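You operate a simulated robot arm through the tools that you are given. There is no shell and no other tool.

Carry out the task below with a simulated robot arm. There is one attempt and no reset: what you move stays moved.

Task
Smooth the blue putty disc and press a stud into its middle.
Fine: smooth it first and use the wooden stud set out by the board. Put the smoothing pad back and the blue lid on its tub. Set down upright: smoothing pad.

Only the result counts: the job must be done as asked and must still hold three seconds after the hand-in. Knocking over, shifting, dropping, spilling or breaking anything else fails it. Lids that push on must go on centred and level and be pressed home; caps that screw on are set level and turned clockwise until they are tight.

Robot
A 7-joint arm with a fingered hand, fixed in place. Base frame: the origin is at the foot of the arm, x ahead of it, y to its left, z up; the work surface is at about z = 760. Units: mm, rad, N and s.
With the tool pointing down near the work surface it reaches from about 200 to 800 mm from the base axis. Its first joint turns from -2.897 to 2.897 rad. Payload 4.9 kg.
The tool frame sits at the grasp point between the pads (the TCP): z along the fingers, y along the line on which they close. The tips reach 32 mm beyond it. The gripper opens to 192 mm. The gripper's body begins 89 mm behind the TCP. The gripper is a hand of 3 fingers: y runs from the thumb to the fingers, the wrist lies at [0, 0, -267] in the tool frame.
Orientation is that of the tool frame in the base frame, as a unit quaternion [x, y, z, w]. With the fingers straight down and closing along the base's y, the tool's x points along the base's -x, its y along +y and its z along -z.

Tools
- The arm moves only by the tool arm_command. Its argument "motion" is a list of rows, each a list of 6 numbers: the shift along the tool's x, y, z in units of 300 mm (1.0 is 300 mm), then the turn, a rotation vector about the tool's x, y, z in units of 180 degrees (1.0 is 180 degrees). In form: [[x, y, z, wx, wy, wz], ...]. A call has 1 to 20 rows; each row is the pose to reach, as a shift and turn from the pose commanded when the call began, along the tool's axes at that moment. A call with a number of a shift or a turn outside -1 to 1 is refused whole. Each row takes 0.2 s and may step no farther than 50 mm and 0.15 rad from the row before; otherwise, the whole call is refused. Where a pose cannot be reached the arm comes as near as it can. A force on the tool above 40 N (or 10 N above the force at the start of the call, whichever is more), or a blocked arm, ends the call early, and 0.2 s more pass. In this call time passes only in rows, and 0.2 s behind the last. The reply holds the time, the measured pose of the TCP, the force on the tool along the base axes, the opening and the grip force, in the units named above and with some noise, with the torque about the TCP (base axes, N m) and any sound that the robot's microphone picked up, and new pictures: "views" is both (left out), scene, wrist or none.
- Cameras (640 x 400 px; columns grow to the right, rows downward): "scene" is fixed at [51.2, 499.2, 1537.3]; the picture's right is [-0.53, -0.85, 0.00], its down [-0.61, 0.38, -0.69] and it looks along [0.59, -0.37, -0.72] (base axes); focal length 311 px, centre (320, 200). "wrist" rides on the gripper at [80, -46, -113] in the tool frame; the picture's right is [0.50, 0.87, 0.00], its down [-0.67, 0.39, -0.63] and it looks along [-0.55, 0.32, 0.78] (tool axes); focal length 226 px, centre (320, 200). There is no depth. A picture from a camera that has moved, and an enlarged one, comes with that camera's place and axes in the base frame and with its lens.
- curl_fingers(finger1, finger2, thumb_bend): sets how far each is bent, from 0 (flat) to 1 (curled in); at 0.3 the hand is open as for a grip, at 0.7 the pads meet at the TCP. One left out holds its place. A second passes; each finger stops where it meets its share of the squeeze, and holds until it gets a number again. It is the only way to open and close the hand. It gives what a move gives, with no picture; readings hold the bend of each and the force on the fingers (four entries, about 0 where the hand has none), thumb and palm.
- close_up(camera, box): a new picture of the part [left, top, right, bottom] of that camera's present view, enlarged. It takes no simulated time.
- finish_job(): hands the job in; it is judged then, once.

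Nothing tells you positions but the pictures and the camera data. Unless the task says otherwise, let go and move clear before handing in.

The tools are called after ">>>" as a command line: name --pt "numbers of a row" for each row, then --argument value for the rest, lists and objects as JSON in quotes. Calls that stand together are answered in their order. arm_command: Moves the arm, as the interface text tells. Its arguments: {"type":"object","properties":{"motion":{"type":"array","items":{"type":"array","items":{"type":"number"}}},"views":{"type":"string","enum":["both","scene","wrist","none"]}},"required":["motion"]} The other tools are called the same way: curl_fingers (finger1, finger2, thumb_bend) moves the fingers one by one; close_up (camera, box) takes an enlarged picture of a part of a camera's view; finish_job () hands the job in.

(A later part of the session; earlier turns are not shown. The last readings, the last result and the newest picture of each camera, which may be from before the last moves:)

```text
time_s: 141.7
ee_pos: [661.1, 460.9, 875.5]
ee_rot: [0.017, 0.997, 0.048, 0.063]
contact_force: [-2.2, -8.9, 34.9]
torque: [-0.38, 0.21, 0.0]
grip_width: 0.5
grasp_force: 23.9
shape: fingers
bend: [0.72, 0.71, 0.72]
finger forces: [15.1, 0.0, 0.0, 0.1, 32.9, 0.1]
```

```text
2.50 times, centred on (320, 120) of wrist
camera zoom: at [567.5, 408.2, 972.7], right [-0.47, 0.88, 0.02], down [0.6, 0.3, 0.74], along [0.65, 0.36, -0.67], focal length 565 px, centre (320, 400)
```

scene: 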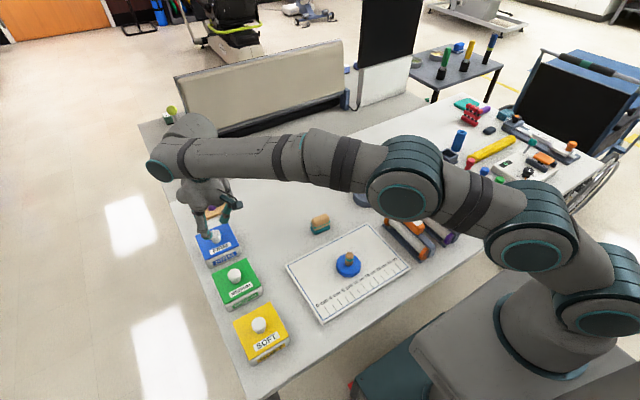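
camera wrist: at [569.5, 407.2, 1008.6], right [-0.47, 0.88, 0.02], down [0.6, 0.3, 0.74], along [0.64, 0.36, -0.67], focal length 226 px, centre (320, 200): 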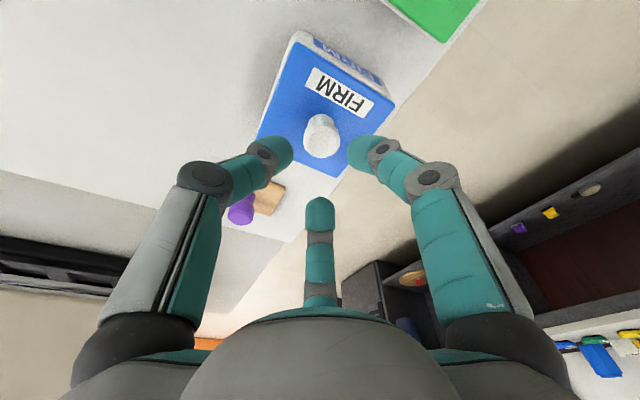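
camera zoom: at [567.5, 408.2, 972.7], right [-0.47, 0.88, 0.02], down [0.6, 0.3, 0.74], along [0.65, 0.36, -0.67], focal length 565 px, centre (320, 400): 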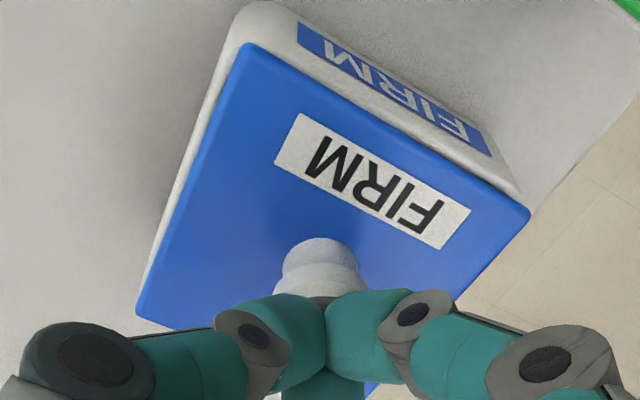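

The lid looks seated at the same height as the closed MEDIUM tub, though possibly turned by 1–2°. I'll regrip the knob and check gently whether it has locked on.

>>> arm_command --pt "-0.005 0.004 -0.04 0 0 0" --pt "-0.0148 0.0113 -0.122 0 0 0" --views "none"

>>> curl_fingers --finger1 0.59 --finger2 0.59 --thumb_bend 0.59

>>> close_up --camera "wrist" --box '[220, 60, 420, 220]'

```text
time_s: 142.3
ee_pos: [657.4, 459.8, 900.6]
ee_rot: [0.018, 0.997, 0.043, 0.057]
contact_force: [-0.6, 0.5, -0.8]
torque: [-0.01, 0.0, 0.0]
grip_width: 1.6
grasp_force: 0.0
shape: fingers
bend: [0.71, 0.71, 0.71]
finger forces: [0.1, 0.0, 0.0, 0.1, 0.0, 0.1]
```

```text
time_s: 143.3
ee_pos: [660.4, 461.4, 905.3]
ee_rot: [0.018, 0.997, 0.045, 0.06]
contact_force: [0.0, -0.4, 1.0]
torque: [-0.01, 0.03, 0.06]
grip_width: 45.4
grasp_force: 0.1
shape: fingers
bend: [0.59, 0.59, 0.59]
finger forces: [0.0, 0.0, 0.1, 0.0, 0.0, 0.0]
```

```text
2.50 times, centred on (320, 140) of wrist
camera zoom: at [566.2, 408.0, 1004.9], right [-0.47, 0.88, 0.02], down [0.6, 0.3, 0.74], along [0.65, 0.36, -0.67], focal length 565 px, centre (320, 350)
```

zoom: 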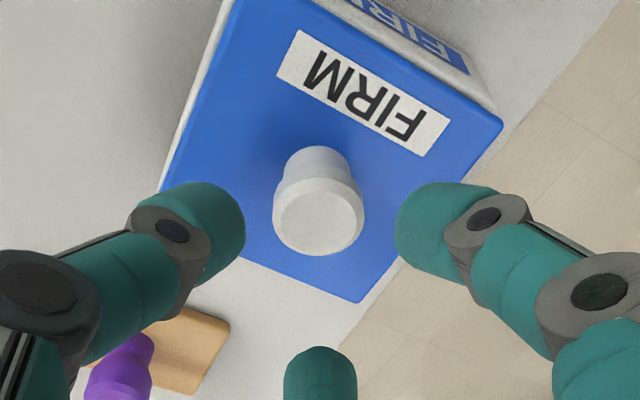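

>>> arm_command --pt "0.009 -0.007 0.075 0 0 0" --pt "0.0184 -0.0141 0.1516 0 0 0" --views "none"

>>> close_up --camera "wrist" --box '[200, 60, 440, 240]'

```text
time_s: 143.9
ee_pos: [660.8, 462.0, 860.7]
ee_rot: [0.017, 0.997, 0.046, 0.06]
contact_force: [-0.2, 0.4, -0.1]
torque: [-0.01, 0.03, -0.01]
grip_width: 45.6
grasp_force: 0.0
shape: fingers
bend: [0.59, 0.59, 0.59]
finger forces: [0.1, 0.0, 0.0, 0.0, 0.0, 0.0]
```

```text
2.22 times, centred on (320, 150) of wrist
camera zoom: at [566.8, 408.9, 959.4], right [-0.47, 0.88, 0.02], down [0.6, 0.3, 0.74], along [0.65, 0.36, -0.67], focal length 502 px, centre (320, 311)
```

zoom: 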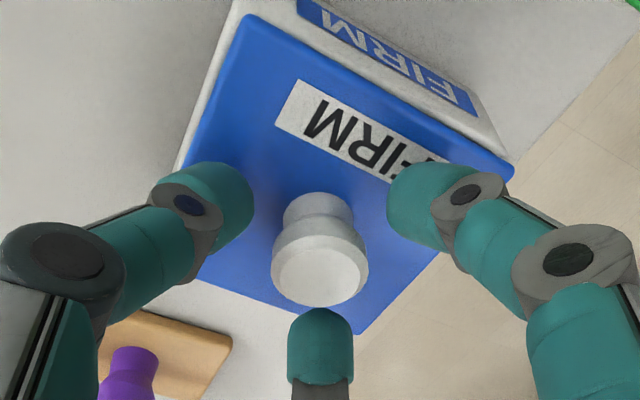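

>>> curl_fingers --finger1 0.635 --finger2 0.635 --thumb_bend 0.635

>>> curl_fingers --finger1 0.66 --finger2 0.66 --thumb_bend 0.66

>>> arm_command --pt "-0.0008 0.0006 -0.0066 0 0 0" --pt "-0.0012 0.0009 -0.01 0 0 0" --views "none"

>>> close_up --camera "scene" --box '[190, 215, 254, 275]'

>>> close_up --camera "wrist" --box '[220, 40, 460, 190]'

```text
time_s: 144.9
ee_pos: [659.9, 461.2, 859.1]
ee_rot: [0.017, 0.997, 0.045, 0.06]
contact_force: [-0.4, 0.1, -0.3]
torque: [0.01, 0.03, 0.03]
grip_width: 30.2
grasp_force: 0.1
shape: fingers
bend: [0.63, 0.63, 0.63]
finger forces: [0.1, 0.0, 0.0, 0.1, 0.0, 0.0]
```

```text
time_s: 145.9
ee_pos: [660.4, 461.2, 859.8]
ee_rot: [0.018, 0.997, 0.044, 0.06]
contact_force: [-0.1, -1.1, 0.6]
torque: [-0.03, 0.01, -0.02]
grip_width: 24.0
grasp_force: 4.1
shape: fingers
bend: [0.64, 0.64, 0.65]
finger forces: [1.9, 2.4, 0.1, 0.0, 2.6, 0.0]
```

```text
time_s: 146.5
ee_pos: [659.6, 461.4, 862.1]
ee_rot: [0.017, 0.997, 0.045, 0.061]
contact_force: [-0.6, -0.4, 0.0]
torque: [-0.02, 0.0, 0.02]
grip_width: 24.1
grasp_force: 3.5
shape: fingers
bend: [0.64, 0.64, 0.65]
finger forces: [1.9, 2.3, 0.0, 0.0, 2.5, 0.1]
```

```text
6.67 times, centred on (222, 245) of scene
camera zoom: at [51.2, 499.2, 1537.3], right [-0.53, -0.85, 0.0], down [-0.61, 0.38, -0.69], along [0.59, -0.37, -0.72], focal length 2072 px, centre (973, -100)
```

zoom: 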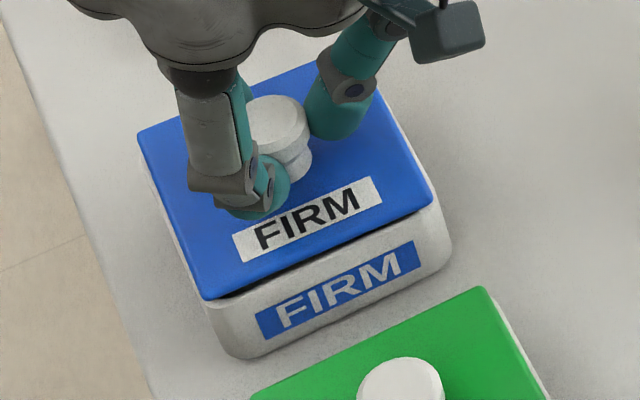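

```text
2.67 times, centred on (340, 115) of wrist
camera zoom: at [566.7, 408.6, 962.3], right [-0.47, 0.88, 0.02], down [0.6, 0.3, 0.74], along [0.65, 0.36, -0.67], focal length 603 px, centre (267, 427)
```

zoom: 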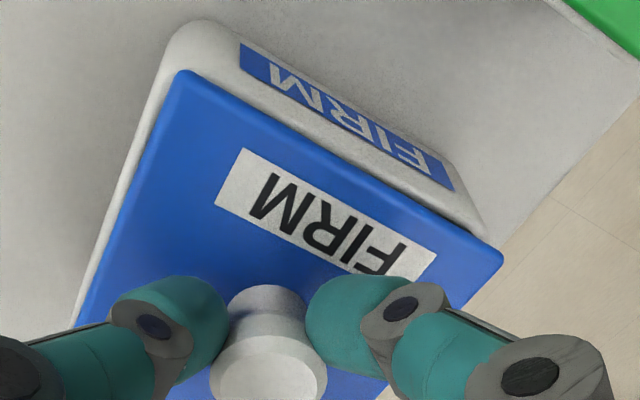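

The lid lifts freely, so it isn't locked. Compared with the closed MEDIUM tub it's off by about (−1,−2) mm and 1.3° clockwise, so I'll correct that, then set it down and press.

>>> curl_fingers --finger1 0.685 --finger2 0.685 --thumb_bend 0.685

>>> arm_command --pt "-0.0008 0.0006 -0.0066 0 0 0" --pt "-0.0049 0.0067 -0.0055 -0.0009 0.0007 -0.0071" --views "none"

>>> close_up --camera "scene" --box '[190, 215, 254, 275]'

>>> close_up --camera "wrist" --box '[220, 40, 460, 190]'

```text
time_s: 147.5
ee_pos: [660.8, 462.1, 861.9]
ee_rot: [0.017, 0.997, 0.045, 0.06]
contact_force: [1.2, 0.9, -0.3]
torque: [-0.04, 0.0, 0.01]
grip_width: 23.0
grasp_force: 6.9
shape: fingers
bend: [0.65, 0.64, 0.65]
finger forces: [4.3, 4.8, 0.0, 0.0, 5.2, 0.0]
```

```text
time_s: 148.1
ee_pos: [662.6, 462.6, 863.4]
ee_rot: [0.007, 0.997, 0.046, 0.059]
contact_force: [0.9, -0.1, -0.5]
torque: [0.0, -0.04, -0.03]
grip_width: 23.1
grasp_force: 7.5
shape: fingers
bend: [0.65, 0.64, 0.65]
finger forces: [4.1, 4.6, 0.0, 0.1, 5.2, 0.0]
```

```text
6.67 times, centred on (222, 245) of scene
camera zoom: at [51.2, 499.2, 1537.3], right [-0.53, -0.85, 0.0], down [-0.61, 0.38, -0.69], along [0.59, -0.37, -0.72], focal length 2072 px, centre (973, -100)
```

zoom: 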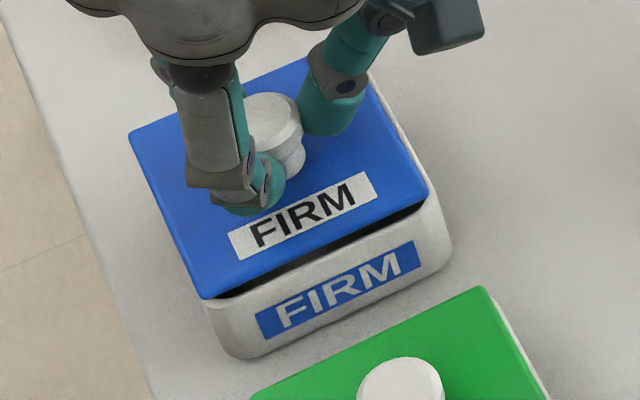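

```text
2.67 times, centred on (340, 115) of wrist
camera zoom: at [569.4, 407.9, 963.8], right [-0.49, 0.87, 0.02], down [0.59, 0.32, 0.74], along [0.64, 0.38, -0.67], focal length 603 px, centre (267, 427)
```

zoom: 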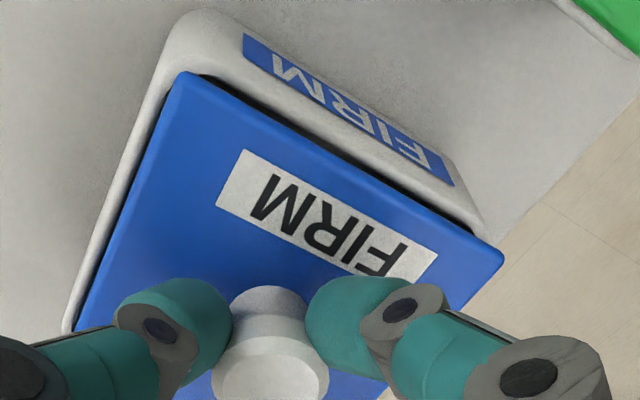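

>>> arm_command --pt "0 -0.0017 0 0.0004 -0.0003 0.0033" --pt "0.0012 -0.0027 0.01 0.0004 -0.0003 0.0033" --views "none"

>>> close_up --camera "scene" --box '[190, 215, 254, 275]'

>>> close_up --camera "wrist" --box '[220, 40, 460, 190]'

```text
time_s: 148.7
ee_pos: [662.7, 463.4, 861.7]
ee_rot: [0.012, 0.997, 0.045, 0.06]
contact_force: [-0.7, 0.6, -0.6]
torque: [-0.01, 0.0, 0.02]
grip_width: 23.0
grasp_force: 6.9
shape: fingers
bend: [0.65, 0.64, 0.65]
finger forces: [4.1, 4.7, 0.1, 0.1, 5.2, 0.1]
```

```text
6.67 times, centred on (222, 245) of scene
camera zoom: at [51.2, 499.2, 1537.3], right [-0.53, -0.85, 0.0], down [-0.61, 0.38, -0.69], along [0.59, -0.37, -0.72], focal length 2072 px, centre (973, -100)
```

zoom: 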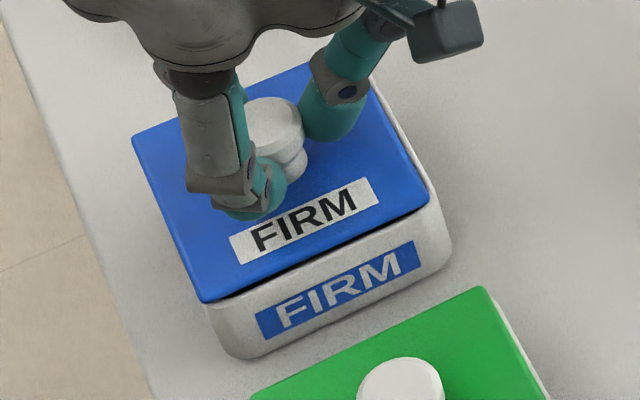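

```text
2.67 times, centred on (340, 115) of wrist
camera zoom: at [568.7, 408.9, 960.8], right [-0.48, 0.88, 0.02], down [0.6, 0.31, 0.74], along [0.64, 0.37, -0.67], focal length 603 px, centre (267, 427)
```

zoom: 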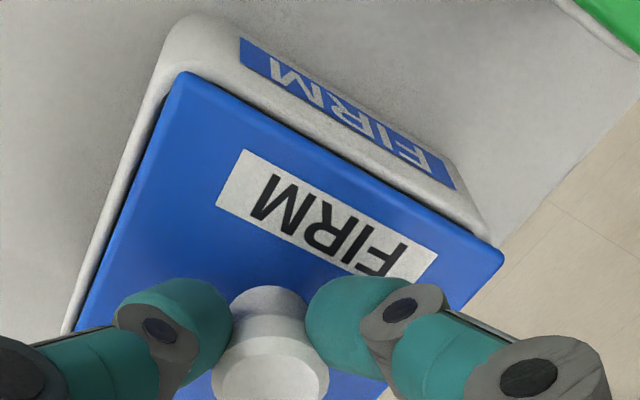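

>>> arm_command --pt "0.0002 -0.005 0.0 0 0 0" --pt "0.0006 -0.0054 0.004 0 0 0" --views "none"

>>> close_up --camera "scene" --box '[190, 215, 254, 275]'

>>> close_up --camera "wrist" --box '[220, 40, 460, 190]'

```text
time_s: 149.3
ee_pos: [661.2, 460.9, 861.3]
ee_rot: [0.011, 0.997, 0.045, 0.06]
contact_force: [0.4, 0.1, 0.5]
torque: [-0.01, 0.01, -0.01]
grip_width: 22.8
grasp_force: 7.0
shape: fingers
bend: [0.65, 0.64, 0.65]
finger forces: [4.2, 4.7, 0.0, 0.0, 5.2, 0.1]
```

```text
6.67 times, centred on (222, 245) of scene
camera zoom: at [51.2, 499.2, 1537.3], right [-0.53, -0.85, 0.0], down [-0.61, 0.38, -0.69], along [0.59, -0.37, -0.72], focal length 2072 px, centre (973, -100)
```

zoom: 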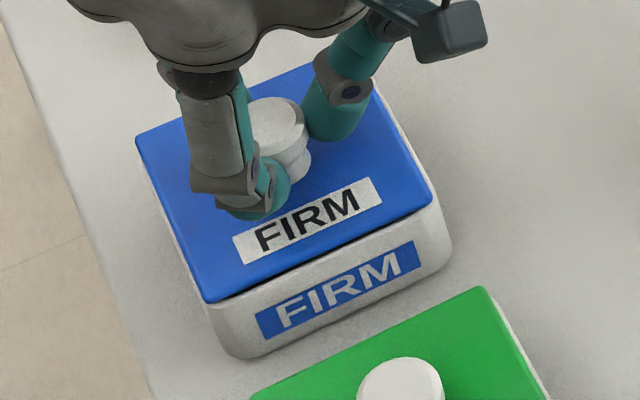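

```text
2.67 times, centred on (340, 115) of wrist
camera zoom: at [568.8, 407.5, 959.7], right [-0.48, 0.88, 0.02], down [0.6, 0.31, 0.74], along [0.64, 0.37, -0.67], focal length 603 px, centre (267, 427)
```

zoom: 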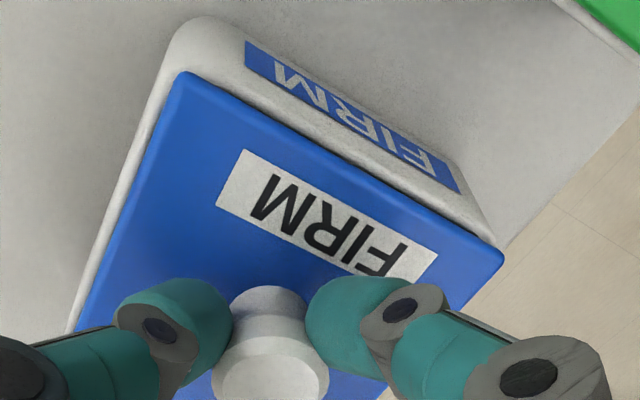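

That looks well matched to the MEDIUM tub. I'll lower and press.

>>> arm_command --pt "0.0008 -0.0006 0.0066 0 0 0" --views "none"

>>> arm_command --pt "0.0008 -0.0006 0.0066 0 0 0" --views "none"

>>> arm_command --pt "0.0008 -0.0006 0.0066 0 0 0" --views "none"

>>> close_up --camera "scene" --box '[190, 215, 254, 275]'

```text
time_s: 149.7
ee_pos: [661.7, 461.3, 859.4]
ee_rot: [0.011, 0.997, 0.047, 0.06]
contact_force: [-0.9, -0.7, 3.4]
torque: [-0.01, 0.01, -0.01]
grip_width: 22.8
grasp_force: 8.2
shape: fingers
bend: [0.65, 0.64, 0.66]
finger forces: [5.2, 4.7, 0.0, 0.0, 5.9, 0.0]
```

```text
time_s: 150.1
ee_pos: [663.6, 462.5, 857.6]
ee_rot: [0.011, 0.997, 0.047, 0.06]
contact_force: [-3.9, -1.3, 11.3]
torque: [-0.02, 0.08, 0.0]
grip_width: 22.7
grasp_force: 9.7
shape: fingers
bend: [0.64, 0.64, 0.66]
finger forces: [6.8, 5.1, 0.1, 0.1, 7.7, 0.0]
```

```text
time_s: 150.5
ee_pos: [662.7, 461.8, 856.2]
ee_rot: [0.011, 0.997, 0.047, 0.061]
contact_force: [-2.7, -2.0, 17.7]
torque: [-0.05, 0.05, 0.02]
grip_width: 22.1
grasp_force: 10.9
shape: fingers
bend: [0.64, 0.64, 0.66]
finger forces: [7.5, 5.9, 0.1, 0.1, 9.8, 0.0]
```

```text
6.67 times, centred on (222, 245) of scene
camera zoom: at [51.2, 499.2, 1537.3], right [-0.53, -0.85, 0.0], down [-0.61, 0.38, -0.69], along [0.59, -0.37, -0.72], focal length 2072 px, centre (973, -100)
```

zoom: 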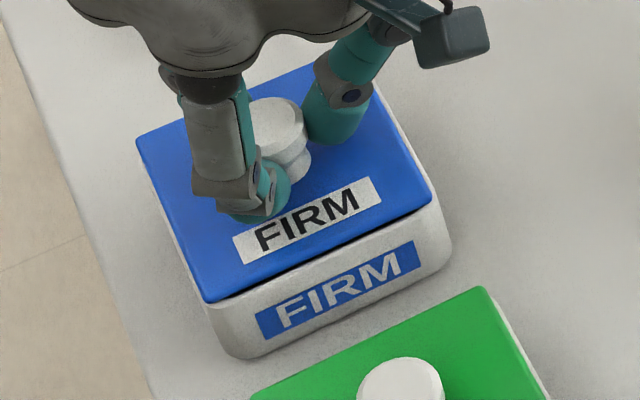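

>>> close_up --camera "scene" --box '[205, 240, 241, 270]'

>>> close_up --camera "scene" --box '[225, 276, 261, 306]'

>>> close_up --camera "scene" --box '[222, 230, 258, 260]'

>>> close_up --camera "scene" --box '[245, 268, 281, 298]'

```text
13.33 times, centred on (223, 255) of scene
camera zoom: at [51.2, 499.2, 1537.3], right [-0.53, -0.85, 0.0], down [-0.61, 0.38, -0.69], along [0.59, -0.37, -0.72], focal length 4144 px, centre (1613, -533)
```

zoom: 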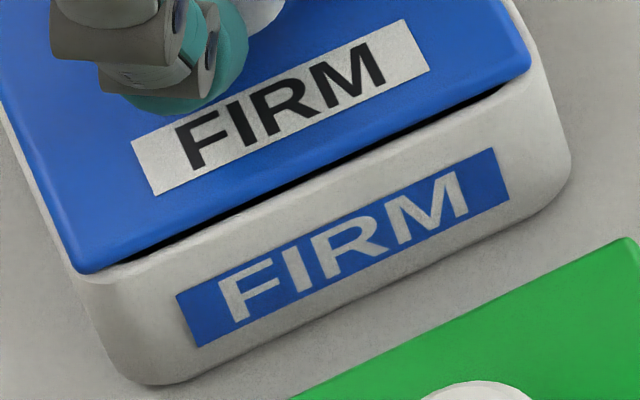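

```text
13.33 times, centred on (243, 291) of scene
camera zoom: at [51.2, 499.2, 1537.3], right [-0.53, -0.85, 0.0], down [-0.61, 0.38, -0.69], along [0.59, -0.37, -0.72], focal length 4144 px, centre (1347, -1013)
```

zoom: 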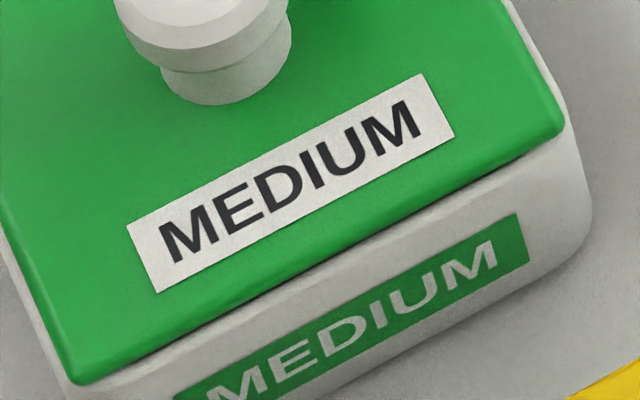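

```text
13.33 times, centred on (240, 245) of scene
camera zoom: at [51.2, 499.2, 1537.3], right [-0.53, -0.85, 0.0], down [-0.61, 0.38, -0.69], along [0.59, -0.37, -0.72], focal length 4144 px, centre (1387, -400)
```

zoom: 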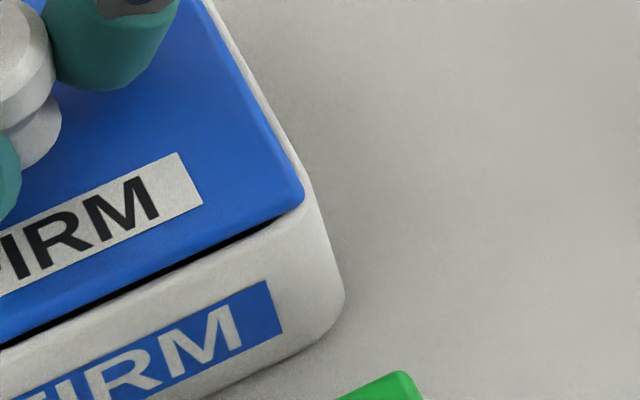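

```text
13.33 times, centred on (263, 283) of scene
camera zoom: at [51.2, 499.2, 1537.3], right [-0.53, -0.85, 0.0], down [-0.61, 0.38, -0.69], along [0.59, -0.37, -0.72], focal length 4144 px, centre (1080, -907)
```

zoom: 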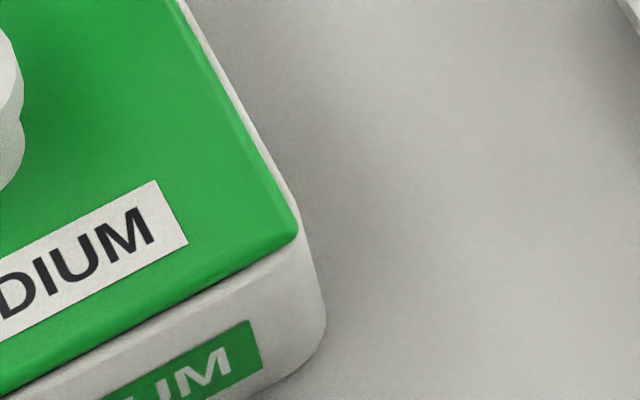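

A thin dark gap under the lid edge shows it isn't home yet. I'll tighten the grip and press harder.

>>> curl_fingers --finger1 0.74 --finger2 0.74 --thumb_bend 0.74

>>> arm_command --pt "0.0005 -0.0004 0.005 0 0 0" --views "none"

>>> arm_command --pt "0.0005 -0.0004 0.005 0 0 0" --views "none"

>>> close_up --camera "scene" --box '[205, 240, 241, 270]'

>>> close_up --camera "wrist" --box '[220, 40, 460, 190]'

```text
time_s: 151.5
ee_pos: [661.4, 461.0, 854.5]
ee_rot: [0.011, 0.997, 0.046, 0.06]
contact_force: [2.0, -3.6, 10.8]
torque: [-0.09, -0.09, -0.01]
grip_width: 21.2
grasp_force: 19.9
shape: fingers
bend: [0.64, 0.64, 0.68]
finger forces: [10.8, 11.1, 0.1, 0.2, 16.9, 0.0]
```

```text
time_s: 151.9
ee_pos: [662.4, 460.8, 853.4]
ee_rot: [0.011, 0.997, 0.047, 0.061]
contact_force: [1.2, -4.0, 14.0]
torque: [-0.13, -0.07, -0.04]
grip_width: 21.2
grasp_force: 20.4
shape: fingers
bend: [0.64, 0.64, 0.68]
finger forces: [11.7, 11.3, 0.0, 0.0, 18.1, 0.0]
```

```text
time_s: 152.3
ee_pos: [662.5, 461.1, 854.0]
ee_rot: [0.01, 0.997, 0.047, 0.06]
contact_force: [-3.6, -7.7, 23.4]
torque: [-0.19, 0.03, 0.01]
grip_width: 21.2
grasp_force: 22.9
shape: fingers
bend: [0.64, 0.64, 0.68]
finger forces: [12.9, 11.7, 0.0, 0.1, 22.1, 0.0]
```

```text
13.33 times, centred on (223, 255) of scene
camera zoom: at [51.2, 499.2, 1537.3], right [-0.53, -0.85, 0.0], down [-0.61, 0.38, -0.69], along [0.59, -0.37, -0.72], focal length 4144 px, centre (1613, -533)
```

zoom: 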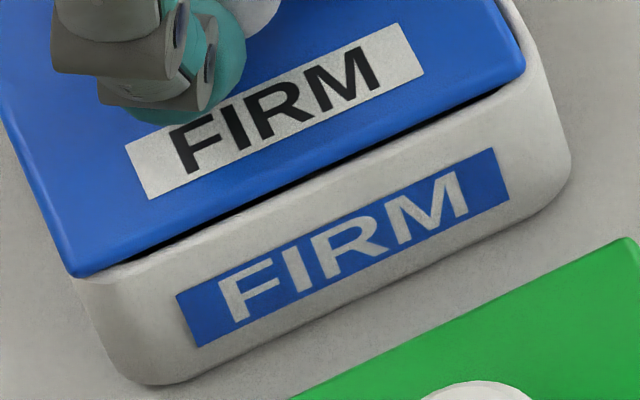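

```text
2.67 times, centred on (340, 115) of wrist
camera zoom: at [569.3, 407.0, 952.7], right [-0.48, 0.88, 0.02], down [0.6, 0.31, 0.74], along [0.64, 0.37, -0.67], focal length 603 px, centre (267, 427)
```

zoom: 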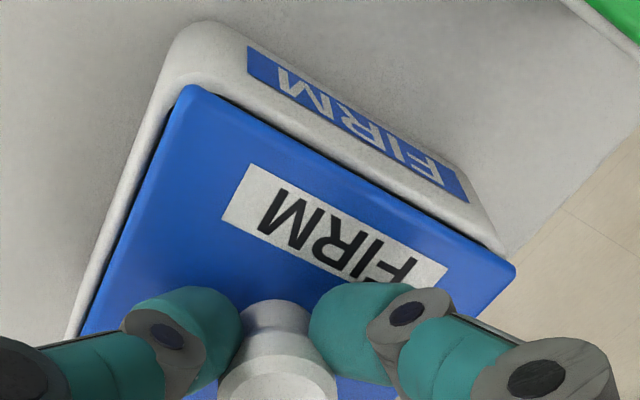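

The lid has drifted about (−1,+2) mm and 1.7° counter-clockwise of where it should sit. I'll ease the grip, lift slightly, correct that, and check again.

>>> curl_fingers --finger1 0.69 --finger2 0.69 --thumb_bend 0.69

>>> arm_command --pt "-0.003 0.0023 -0.025 0 0 0" --pt "-0.0068 -0.0049 -0.025 0.0011 -0.0009 0.0093" --views "none"

>>> close_up --camera "scene" --box '[205, 240, 241, 270]'

>>> close_up --camera "scene" --box '[190, 215, 254, 275]'

```text
time_s: 153.3
ee_pos: [660.7, 463.2, 850.9]
ee_rot: [0.011, 0.997, 0.047, 0.06]
contact_force: [-2.1, 2.5, 10.6]
torque: [0.11, 0.04, 0.03]
grip_width: 21.7
grasp_force: 12.6
shape: fingers
bend: [0.65, 0.64, 0.67]
finger forces: [10.1, 7.4, 0.0, 0.1, 7.2, 0.1]
```

```text
time_s: 153.9
ee_pos: [661.9, 458.9, 857.9]
ee_rot: [0.026, 0.997, 0.045, 0.06]
contact_force: [-0.2, -0.6, -0.3]
torque: [-0.01, 0.0, -0.02]
grip_width: 21.9
grasp_force: 9.7
shape: fingers
bend: [0.65, 0.64, 0.66]
finger forces: [5.4, 6.2, 0.1, 0.1, 7.1, 0.1]
```

```text
13.33 times, centred on (223, 255) of scene
camera zoom: at [51.2, 499.2, 1537.3], right [-0.53, -0.85, 0.0], down [-0.61, 0.38, -0.69], along [0.59, -0.37, -0.72], focal length 4144 px, centre (1613, -533)
```

zoom: 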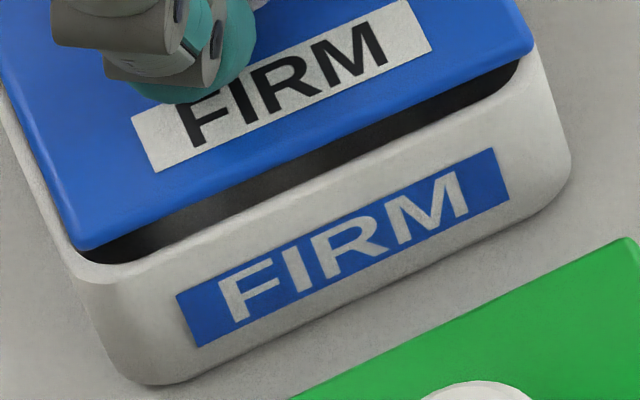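

```text
6.67 times, centred on (222, 245) of scene
camera zoom: at [51.2, 499.2, 1537.3], right [-0.53, -0.85, 0.0], down [-0.61, 0.38, -0.69], along [0.59, -0.37, -0.72], focal length 2072 px, centre (973, -100)
```

zoom: 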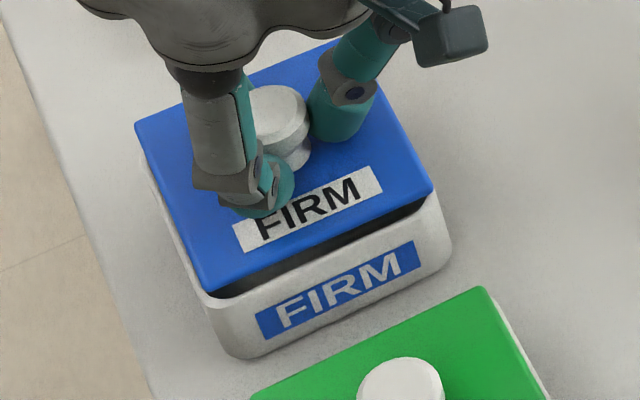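

>>> arm_command --pt "-0.0025 0.0034 0.0 0 0 0" --pt "-0.0011 0.0019 0.0172 0 0 0" --views "none"

>>> close_up --camera "scene" --box '[205, 240, 241, 270]'

>>> close_up --camera "scene" --box '[222, 230, 258, 260]'

>>> close_up --camera "scene" --box '[188, 222, 224, 252]'

>>> close_up --camera "scene" --box '[206, 262, 242, 292]'

```text
time_s: 154.5
ee_pos: [663.2, 458.5, 853.9]
ee_rot: [0.026, 0.997, 0.044, 0.061]
contact_force: [0.4, -0.9, 0.5]
torque: [0.0, 0.01, -0.01]
grip_width: 21.6
grasp_force: 9.6
shape: fingers
bend: [0.65, 0.64, 0.66]
finger forces: [5.4, 6.2, 0.0, 0.0, 7.4, 0.0]
```

```text
13.33 times, centred on (223, 255) of scene
camera zoom: at [51.2, 499.2, 1537.3], right [-0.53, -0.85, 0.0], down [-0.61, 0.38, -0.69], along [0.59, -0.37, -0.72], focal length 4144 px, centre (1613, -533)
```

zoom: 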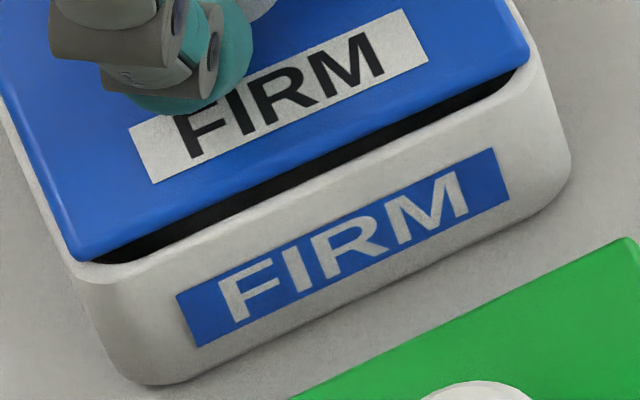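

```text
13.33 times, centred on (240, 245) of scene
camera zoom: at [51.2, 499.2, 1537.3], right [-0.53, -0.85, 0.0], down [-0.61, 0.38, -0.69], along [0.59, -0.37, -0.72], focal length 4144 px, centre (1387, -400)
```

zoom: 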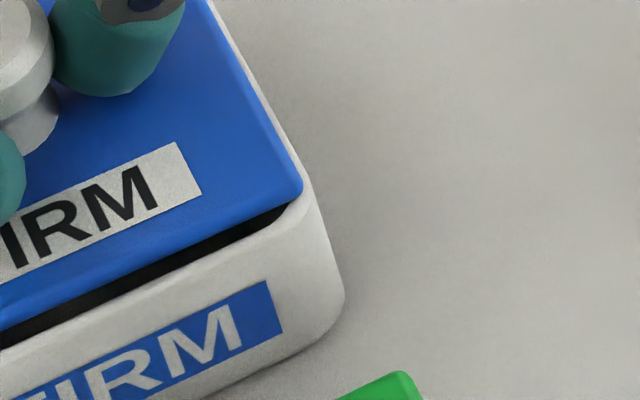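

```text
13.33 times, centred on (206, 237) of scene
camera zoom: at [51.2, 499.2, 1537.3], right [-0.53, -0.85, 0.0], down [-0.61, 0.38, -0.69], along [0.59, -0.37, -0.72], focal length 4144 px, centre (1840, -293)
```

zoom: 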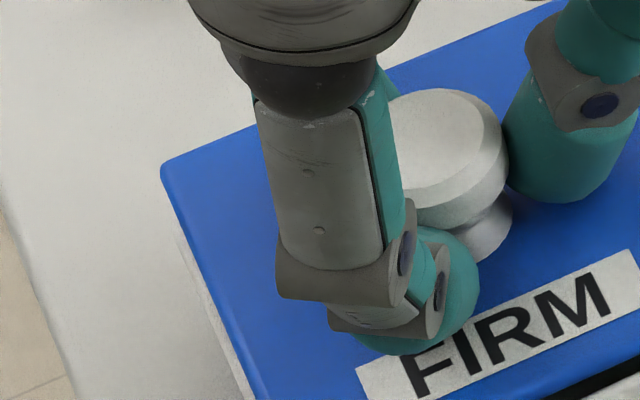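

```text
13.33 times, centred on (224, 277) of scene
camera zoom: at [51.2, 499.2, 1537.3], right [-0.53, -0.85, 0.0], down [-0.61, 0.38, -0.69], along [0.59, -0.37, -0.72], focal length 4144 px, centre (1600, -827)
```

zoom: 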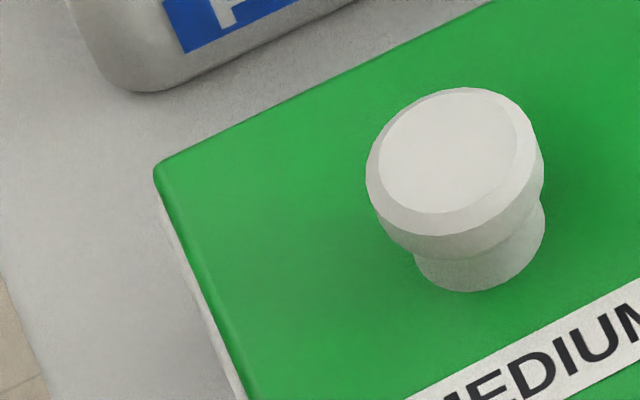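

>>> arm_command --pt "0.0009 0.001 0.0067 0.0003 -0.0002 0.0022" --views "none"

>>> arm_command --pt "0.0008 -0.0006 0.0066 0 0 0" --views "none"

>>> arm_command --pt "0.0008 -0.0006 0.0066 0 0 0" --views "none"

>>> close_up --camera "scene" --box '[205, 240, 241, 270]'

```text
time_s: 154.9
ee_pos: [664.3, 460.5, 852.0]
ee_rot: [0.029, 0.997, 0.044, 0.061]
contact_force: [-0.7, 0.0, 0.7]
torque: [-0.07, 0.06, 0.02]
grip_width: 21.6
grasp_force: 9.7
shape: fingers
bend: [0.65, 0.64, 0.66]
finger forces: [5.8, 6.1, 0.0, 0.1, 7.4, 0.1]
```

```text
time_s: 155.3
ee_pos: [664.7, 461.1, 851.1]
ee_rot: [0.029, 0.997, 0.045, 0.062]
contact_force: [-2.3, -2.3, 7.8]
torque: [-0.07, 0.02, -0.03]
grip_width: 21.6
grasp_force: 11.0
shape: fingers
bend: [0.65, 0.64, 0.66]
finger forces: [6.8, 6.2, 0.0, 0.0, 9.3, 0.0]
```

```text
time_s: 155.7
ee_pos: [665.3, 462.1, 851.6]
ee_rot: [0.03, 0.997, 0.046, 0.062]
contact_force: [-3.8, -1.3, 17.7]
torque: [-0.05, 0.23, 0.0]
grip_width: 21.2
grasp_force: 17.2
shape: fingers
bend: [0.65, 0.64, 0.66]
finger forces: [13.0, 6.8, 0.0, 0.1, 13.4, 0.1]
```

```text
13.33 times, centred on (223, 255) of scene
camera zoom: at [51.2, 499.2, 1537.3], right [-0.53, -0.85, 0.0], down [-0.61, 0.38, -0.69], along [0.59, -0.37, -0.72], focal length 4144 px, centre (1613, -533)
```

zoom: 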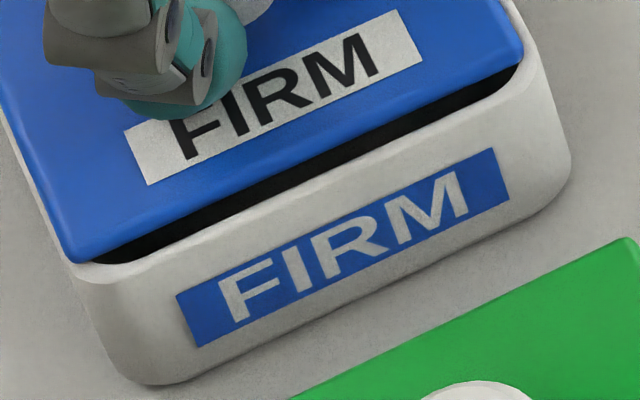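

>>> arm_command --pt "-0.0016 0.0012 -0.012 0 0 0" --pt "0.005 -0.0002 -0.013 0 0 0" --pt "0.006 -0.001 -0.006 0 0 0" --views "none"

>>> close_up --camera "scene" --box '[205, 240, 241, 270]'

>>> close_up --camera "wrist" --box '[220, 40, 460, 190]'

```text
time_s: 156.5
ee_pos: [661.6, 460.5, 850.6]
ee_rot: [0.03, 0.997, 0.045, 0.062]
contact_force: [-0.9, -2.9, 20.2]
torque: [-0.13, 0.08, 0.01]
grip_width: 20.7
grasp_force: 17.4
shape: fingers
bend: [0.65, 0.64, 0.67]
finger forces: [11.5, 7.8, 0.0, 0.1, 14.7, 0.0]
```

```text
13.33 times, centred on (223, 255) of scene
camera zoom: at [51.2, 499.2, 1537.3], right [-0.53, -0.85, 0.0], down [-0.61, 0.38, -0.69], along [0.59, -0.37, -0.72], focal length 4144 px, centre (1613, -533)
```

zoom: 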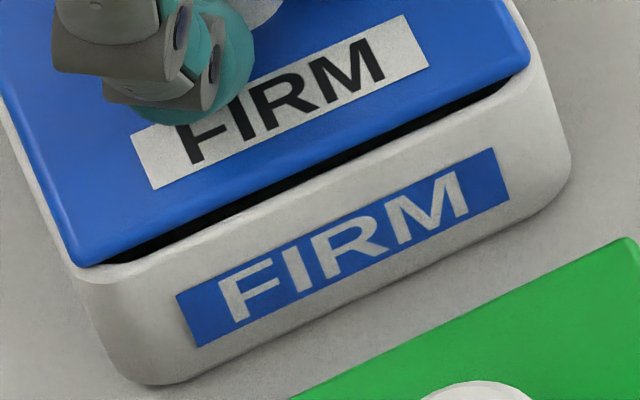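

```text
2.67 times, centred on (340, 115) of wrist
camera zoom: at [567.4, 409.3, 949.9], right [-0.45, 0.89, 0.02], down [0.61, 0.29, 0.74], along [0.66, 0.35, -0.67], focal length 603 px, centre (267, 427)
```

zoom: 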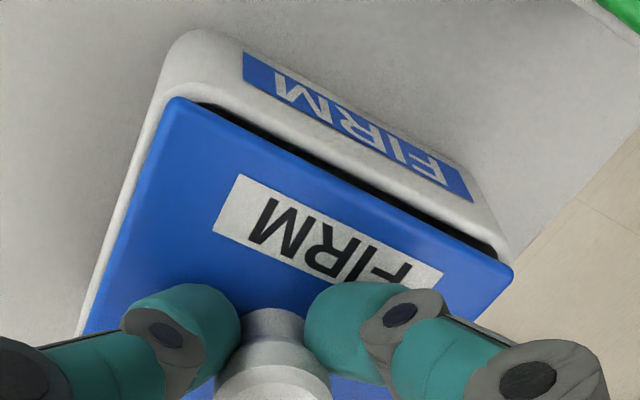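

The lid evidently has a shallow plug that must drop inside the rim. I'll lift slightly, correct (about 1.2 mm in x, about 1.3° clockwise), then feel for the drop with light force.

>>> arm_command --pt "-0.0025 0.0018 -0.024 0 0 0" --pt "0.0015 0.003 -0.025 0.0008 -0.0007 0.0072" --pt "0.0015 0.003 -0.025 0.0008 -0.0007 0.0072" --views "none"

>>> close_up --camera "scene" --box '[205, 240, 241, 270]'

>>> close_up --camera "scene" --box '[190, 215, 254, 275]'

>>> close_up --camera "wrist" --box '[220, 40, 460, 190]'

```text
time_s: 157.3
ee_pos: [659.7, 460.3, 854.9]
ee_rot: [0.041, 0.996, 0.044, 0.06]
contact_force: [0.1, -0.5, -0.3]
torque: [-0.01, -0.03, -0.04]
grip_width: 21.4
grasp_force: 8.9
shape: fingers
bend: [0.65, 0.64, 0.66]
finger forces: [5.2, 6.3, 0.0, 0.1, 7.0, 0.0]
```

```text
13.33 times, centred on (223, 255) of scene
camera zoom: at [51.2, 499.2, 1537.3], right [-0.53, -0.85, 0.0], down [-0.61, 0.38, -0.69], along [0.59, -0.37, -0.72], focal length 4144 px, centre (1613, -533)
```

zoom: 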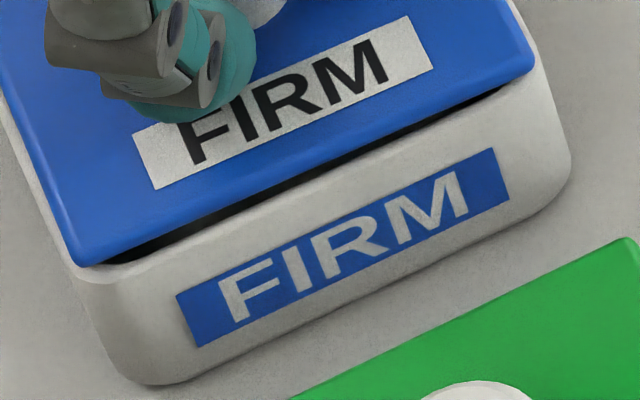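

```text
6.67 times, centred on (222, 245) of scene
camera zoom: at [51.2, 499.2, 1537.3], right [-0.53, -0.85, 0.0], down [-0.61, 0.38, -0.69], along [0.59, -0.37, -0.72], focal length 2072 px, centre (973, -100)
```

zoom: 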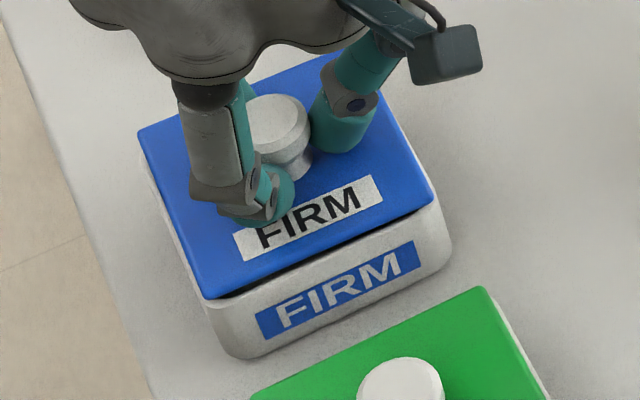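

```text
2.67 times, centred on (340, 115) of wrist
camera zoom: at [564.1, 411.5, 954.6], right [-0.43, 0.9, 0.02], down [0.62, 0.28, 0.74], along [0.66, 0.33, -0.67], focal length 603 px, centre (267, 427)
```

zoom: 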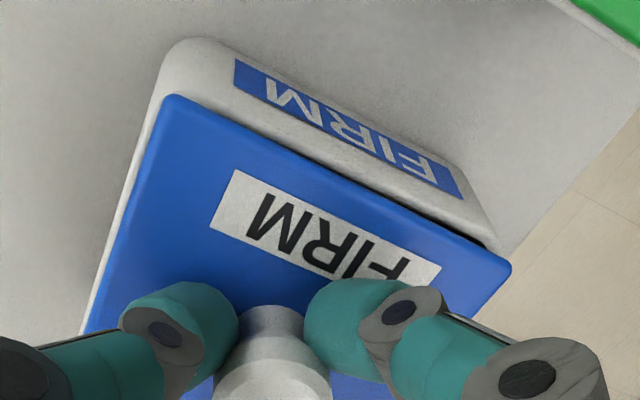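

>>> arm_command --pt "0.0014 0.0017 0.0101 0 0 0" --views "none"

>>> arm_command --pt "0.0006 -0.0005 0.005 0 0 0" --views "none"

```text
time_s: 157.7
ee_pos: [659.9, 461.1, 853.5]
ee_rot: [0.041, 0.996, 0.043, 0.061]
contact_force: [0.7, 0.7, -0.4]
torque: [-0.01, 0.04, 0.03]
grip_width: 21.4
grasp_force: 9.5
shape: fingers
bend: [0.65, 0.64, 0.66]
finger forces: [5.4, 6.2, 0.0, 0.0, 7.1, 0.1]
```

```text
time_s: 158.1
ee_pos: [661.1, 461.4, 852.1]
ee_rot: [0.041, 0.996, 0.044, 0.062]
contact_force: [0.1, -0.3, 0.7]
torque: [-0.03, 0.03, 0.04]
grip_width: 21.4
grasp_force: 9.0
shape: fingers
bend: [0.65, 0.64, 0.66]
finger forces: [5.6, 6.5, 0.0, 0.1, 7.2, 0.0]
```

>>> arm_command --pt "0.0006 -0.0005 0.004 0 0 0" --views "none"

>>> arm_command --pt "-0.0017 0.0001 0.0002 0 0 0" --pt "-0.0033 0.0003 0.0004 0 0 0" --views "none"

>>> arm_command --pt "-0.0017 0.0001 0.0002 0 0 0" --pt "-0.0033 0.0003 0.0004 0 0 0" --views "none"

>>> close_up --camera "scene" --box '[205, 240, 241, 270]'

```text
time_s: 158.5
ee_pos: [661.5, 461.5, 851.9]
ee_rot: [0.041, 0.996, 0.045, 0.062]
contact_force: [-1.4, -0.4, 3.7]
torque: [-0.03, 0.07, 0.0]
grip_width: 21.3
grasp_force: 10.2
shape: fingers
bend: [0.65, 0.64, 0.66]
finger forces: [6.1, 6.2, 0.0, 0.0, 8.5, 0.0]
```

```text
time_s: 159.1
ee_pos: [662.1, 461.3, 851.7]
ee_rot: [0.04, 0.996, 0.045, 0.061]
contact_force: [-2.8, -0.4, 6.6]
torque: [0.01, 0.13, -0.01]
grip_width: 21.3
grasp_force: 11.3
shape: fingers
bend: [0.65, 0.64, 0.66]
finger forces: [7.6, 6.3, 0.1, 0.0, 9.1, 0.0]
```

```text
time_s: 159.7
ee_pos: [663.0, 460.4, 850.5]
ee_rot: [0.04, 0.996, 0.044, 0.061]
contact_force: [-2.3, 0.9, 6.0]
torque: [0.0, 0.12, 0.0]
grip_width: 21.3
grasp_force: 11.9
shape: fingers
bend: [0.65, 0.64, 0.66]
finger forces: [8.0, 6.7, 0.0, 0.0, 8.4, 0.0]
```

```text
13.33 times, centred on (223, 255) of scene
camera zoom: at [51.2, 499.2, 1537.3], right [-0.53, -0.85, 0.0], down [-0.61, 0.38, -0.69], along [0.59, -0.37, -0.72], focal length 4144 px, centre (1613, -533)
```

zoom: 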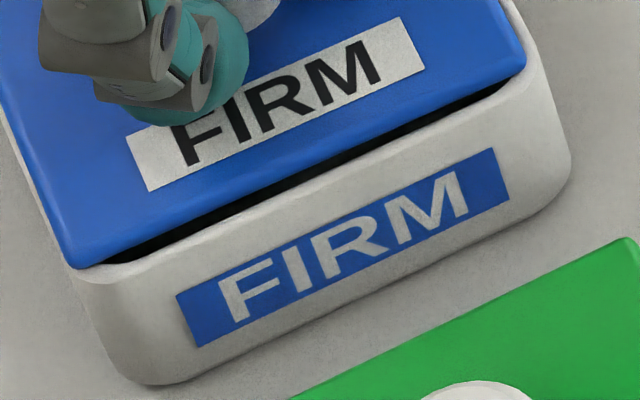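

>>> close_up --camera "wrist" --box '[270, 60, 350, 110]'

>>> close_up --camera "wrist" --box '[340, 90, 420, 150]'

>>> close_up --camera "wrist" --box '[240, 80, 310, 180]'

>>> close_up --camera "scene" --box '[222, 210, 258, 250]'

```text
8.00 times, centred on (310, 85) of wrist
camera zoom: at [566.8, 412.7, 950.8], right [-0.43, 0.9, 0.02], down [0.61, 0.27, 0.74], along [0.66, 0.33, -0.67], focal length 1808 px, centre (400, 1120)
```

zoom: 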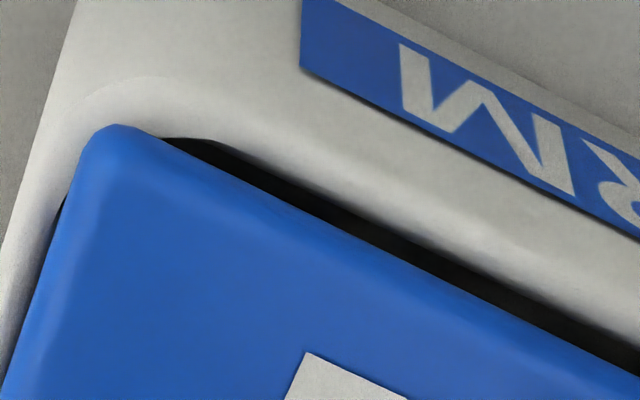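

```text
6.67 times, centred on (380, 120) of wrist
camera zoom: at [566.8, 412.7, 950.8], right [-0.43, 0.9, 0.02], down [0.61, 0.27, 0.74], along [0.66, 0.33, -0.67], focal length 1507 px, centre (-80, 733)
```

zoom: 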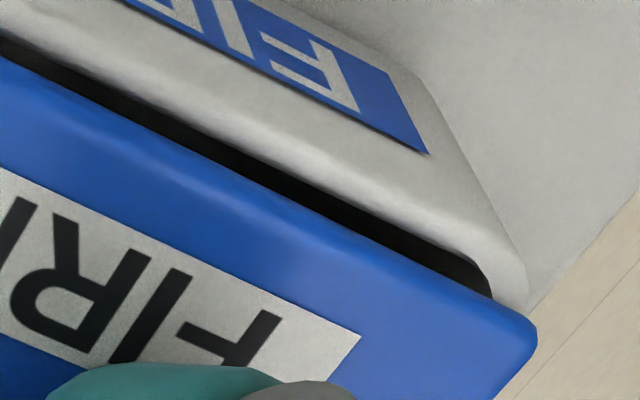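

```text
4.00 times, centred on (275, 130) of wrist
camera zoom: at [566.8, 412.7, 950.8], right [-0.43, 0.9, 0.02], down [0.61, 0.27, 0.74], along [0.66, 0.33, -0.67], focal length 904 px, centre (500, 480)
```

zoom: 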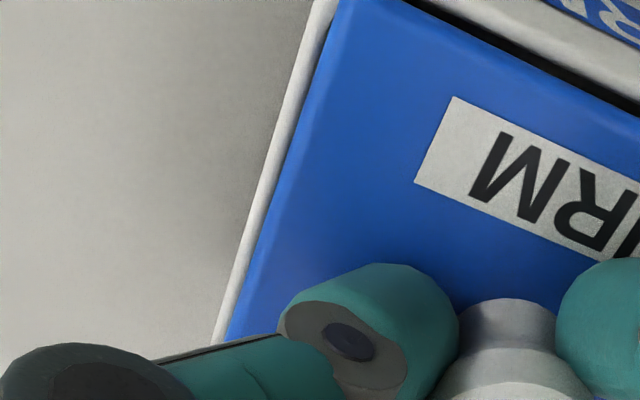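

```text
10.00 times, centred on (240, 230) of scene
camera zoom: at [51.2, 499.2, 1537.3], right [-0.53, -0.85, 0.0], down [-0.61, 0.38, -0.69], along [0.59, -0.37, -0.72], focal length 3108 px, centre (1120, -100)
```

zoom: 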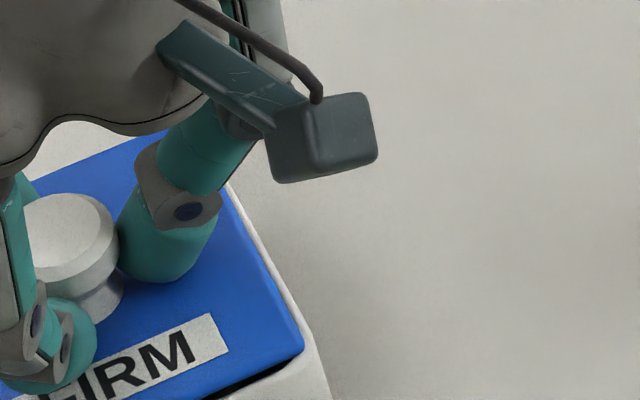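

The wrist close-up shows the lid's front edge sits inside the rim opening, so the lid is about 4 mm too far in +x. I'll lift slightly and shift it toward the robot.

>>> arm_command --pt "-0.0012 0.0009 -0.0115 0 0 0" --pt "0.0055 -0.001 -0.0116 0 0 0" --pt "0.0119 -0.0024 -0.0117 0 0 0" --views "none"

>>> close_up --camera "wrist" --box '[270, 60, 350, 110]'

>>> close_up --camera "wrist" --box '[340, 90, 420, 150]'

>>> close_up --camera "scene" --box '[205, 240, 241, 270]'

```text
time_s: 160.5
ee_pos: [658.4, 459.5, 853.2]
ee_rot: [0.041, 0.996, 0.044, 0.061]
contact_force: [0.2, -0.6, 0.3]
torque: [-0.03, 0.01, -0.03]
grip_width: 21.1
grasp_force: 9.4
shape: fingers
bend: [0.65, 0.64, 0.66]
finger forces: [5.3, 6.3, 0.0, 0.0, 7.0, 0.0]
```

```text
8.00 times, centred on (310, 85) of wrist
camera zoom: at [561.7, 411.8, 953.5], right [-0.43, 0.9, 0.02], down [0.61, 0.28, 0.74], along [0.66, 0.33, -0.67], focal length 1808 px, centre (400, 1120)
```

zoom: 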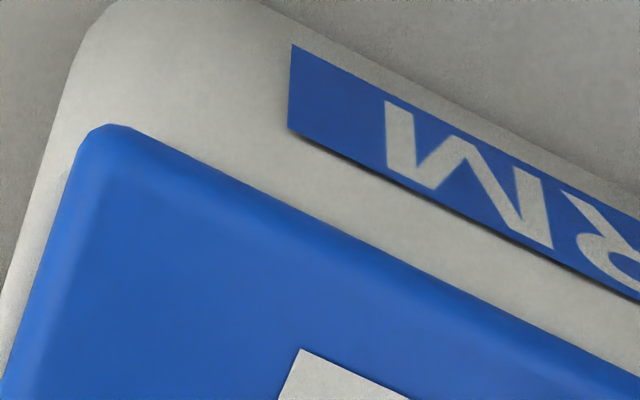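

```text
6.67 times, centred on (380, 120) of wrist
camera zoom: at [561.7, 411.8, 953.5], right [-0.43, 0.9, 0.02], down [0.61, 0.28, 0.74], along [0.66, 0.33, -0.67], focal length 1507 px, centre (-80, 733)
```

zoom: 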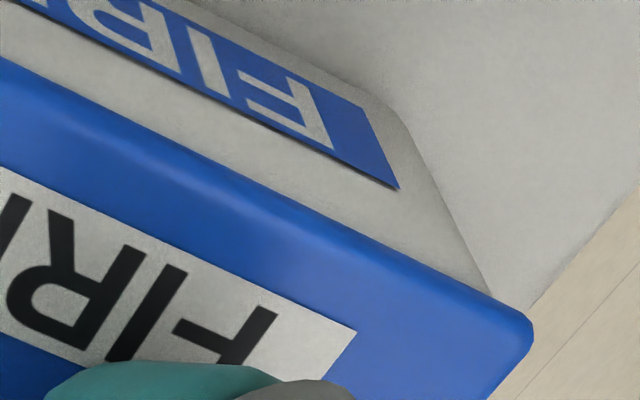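

```text
13.33 times, centred on (223, 255) of scene
camera zoom: at [51.2, 499.2, 1537.3], right [-0.53, -0.85, 0.0], down [-0.61, 0.38, -0.69], along [0.59, -0.37, -0.72], focal length 4144 px, centre (1613, -533)
```

zoom: 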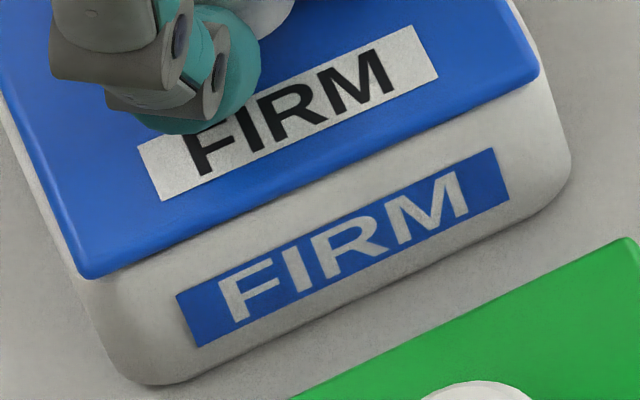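

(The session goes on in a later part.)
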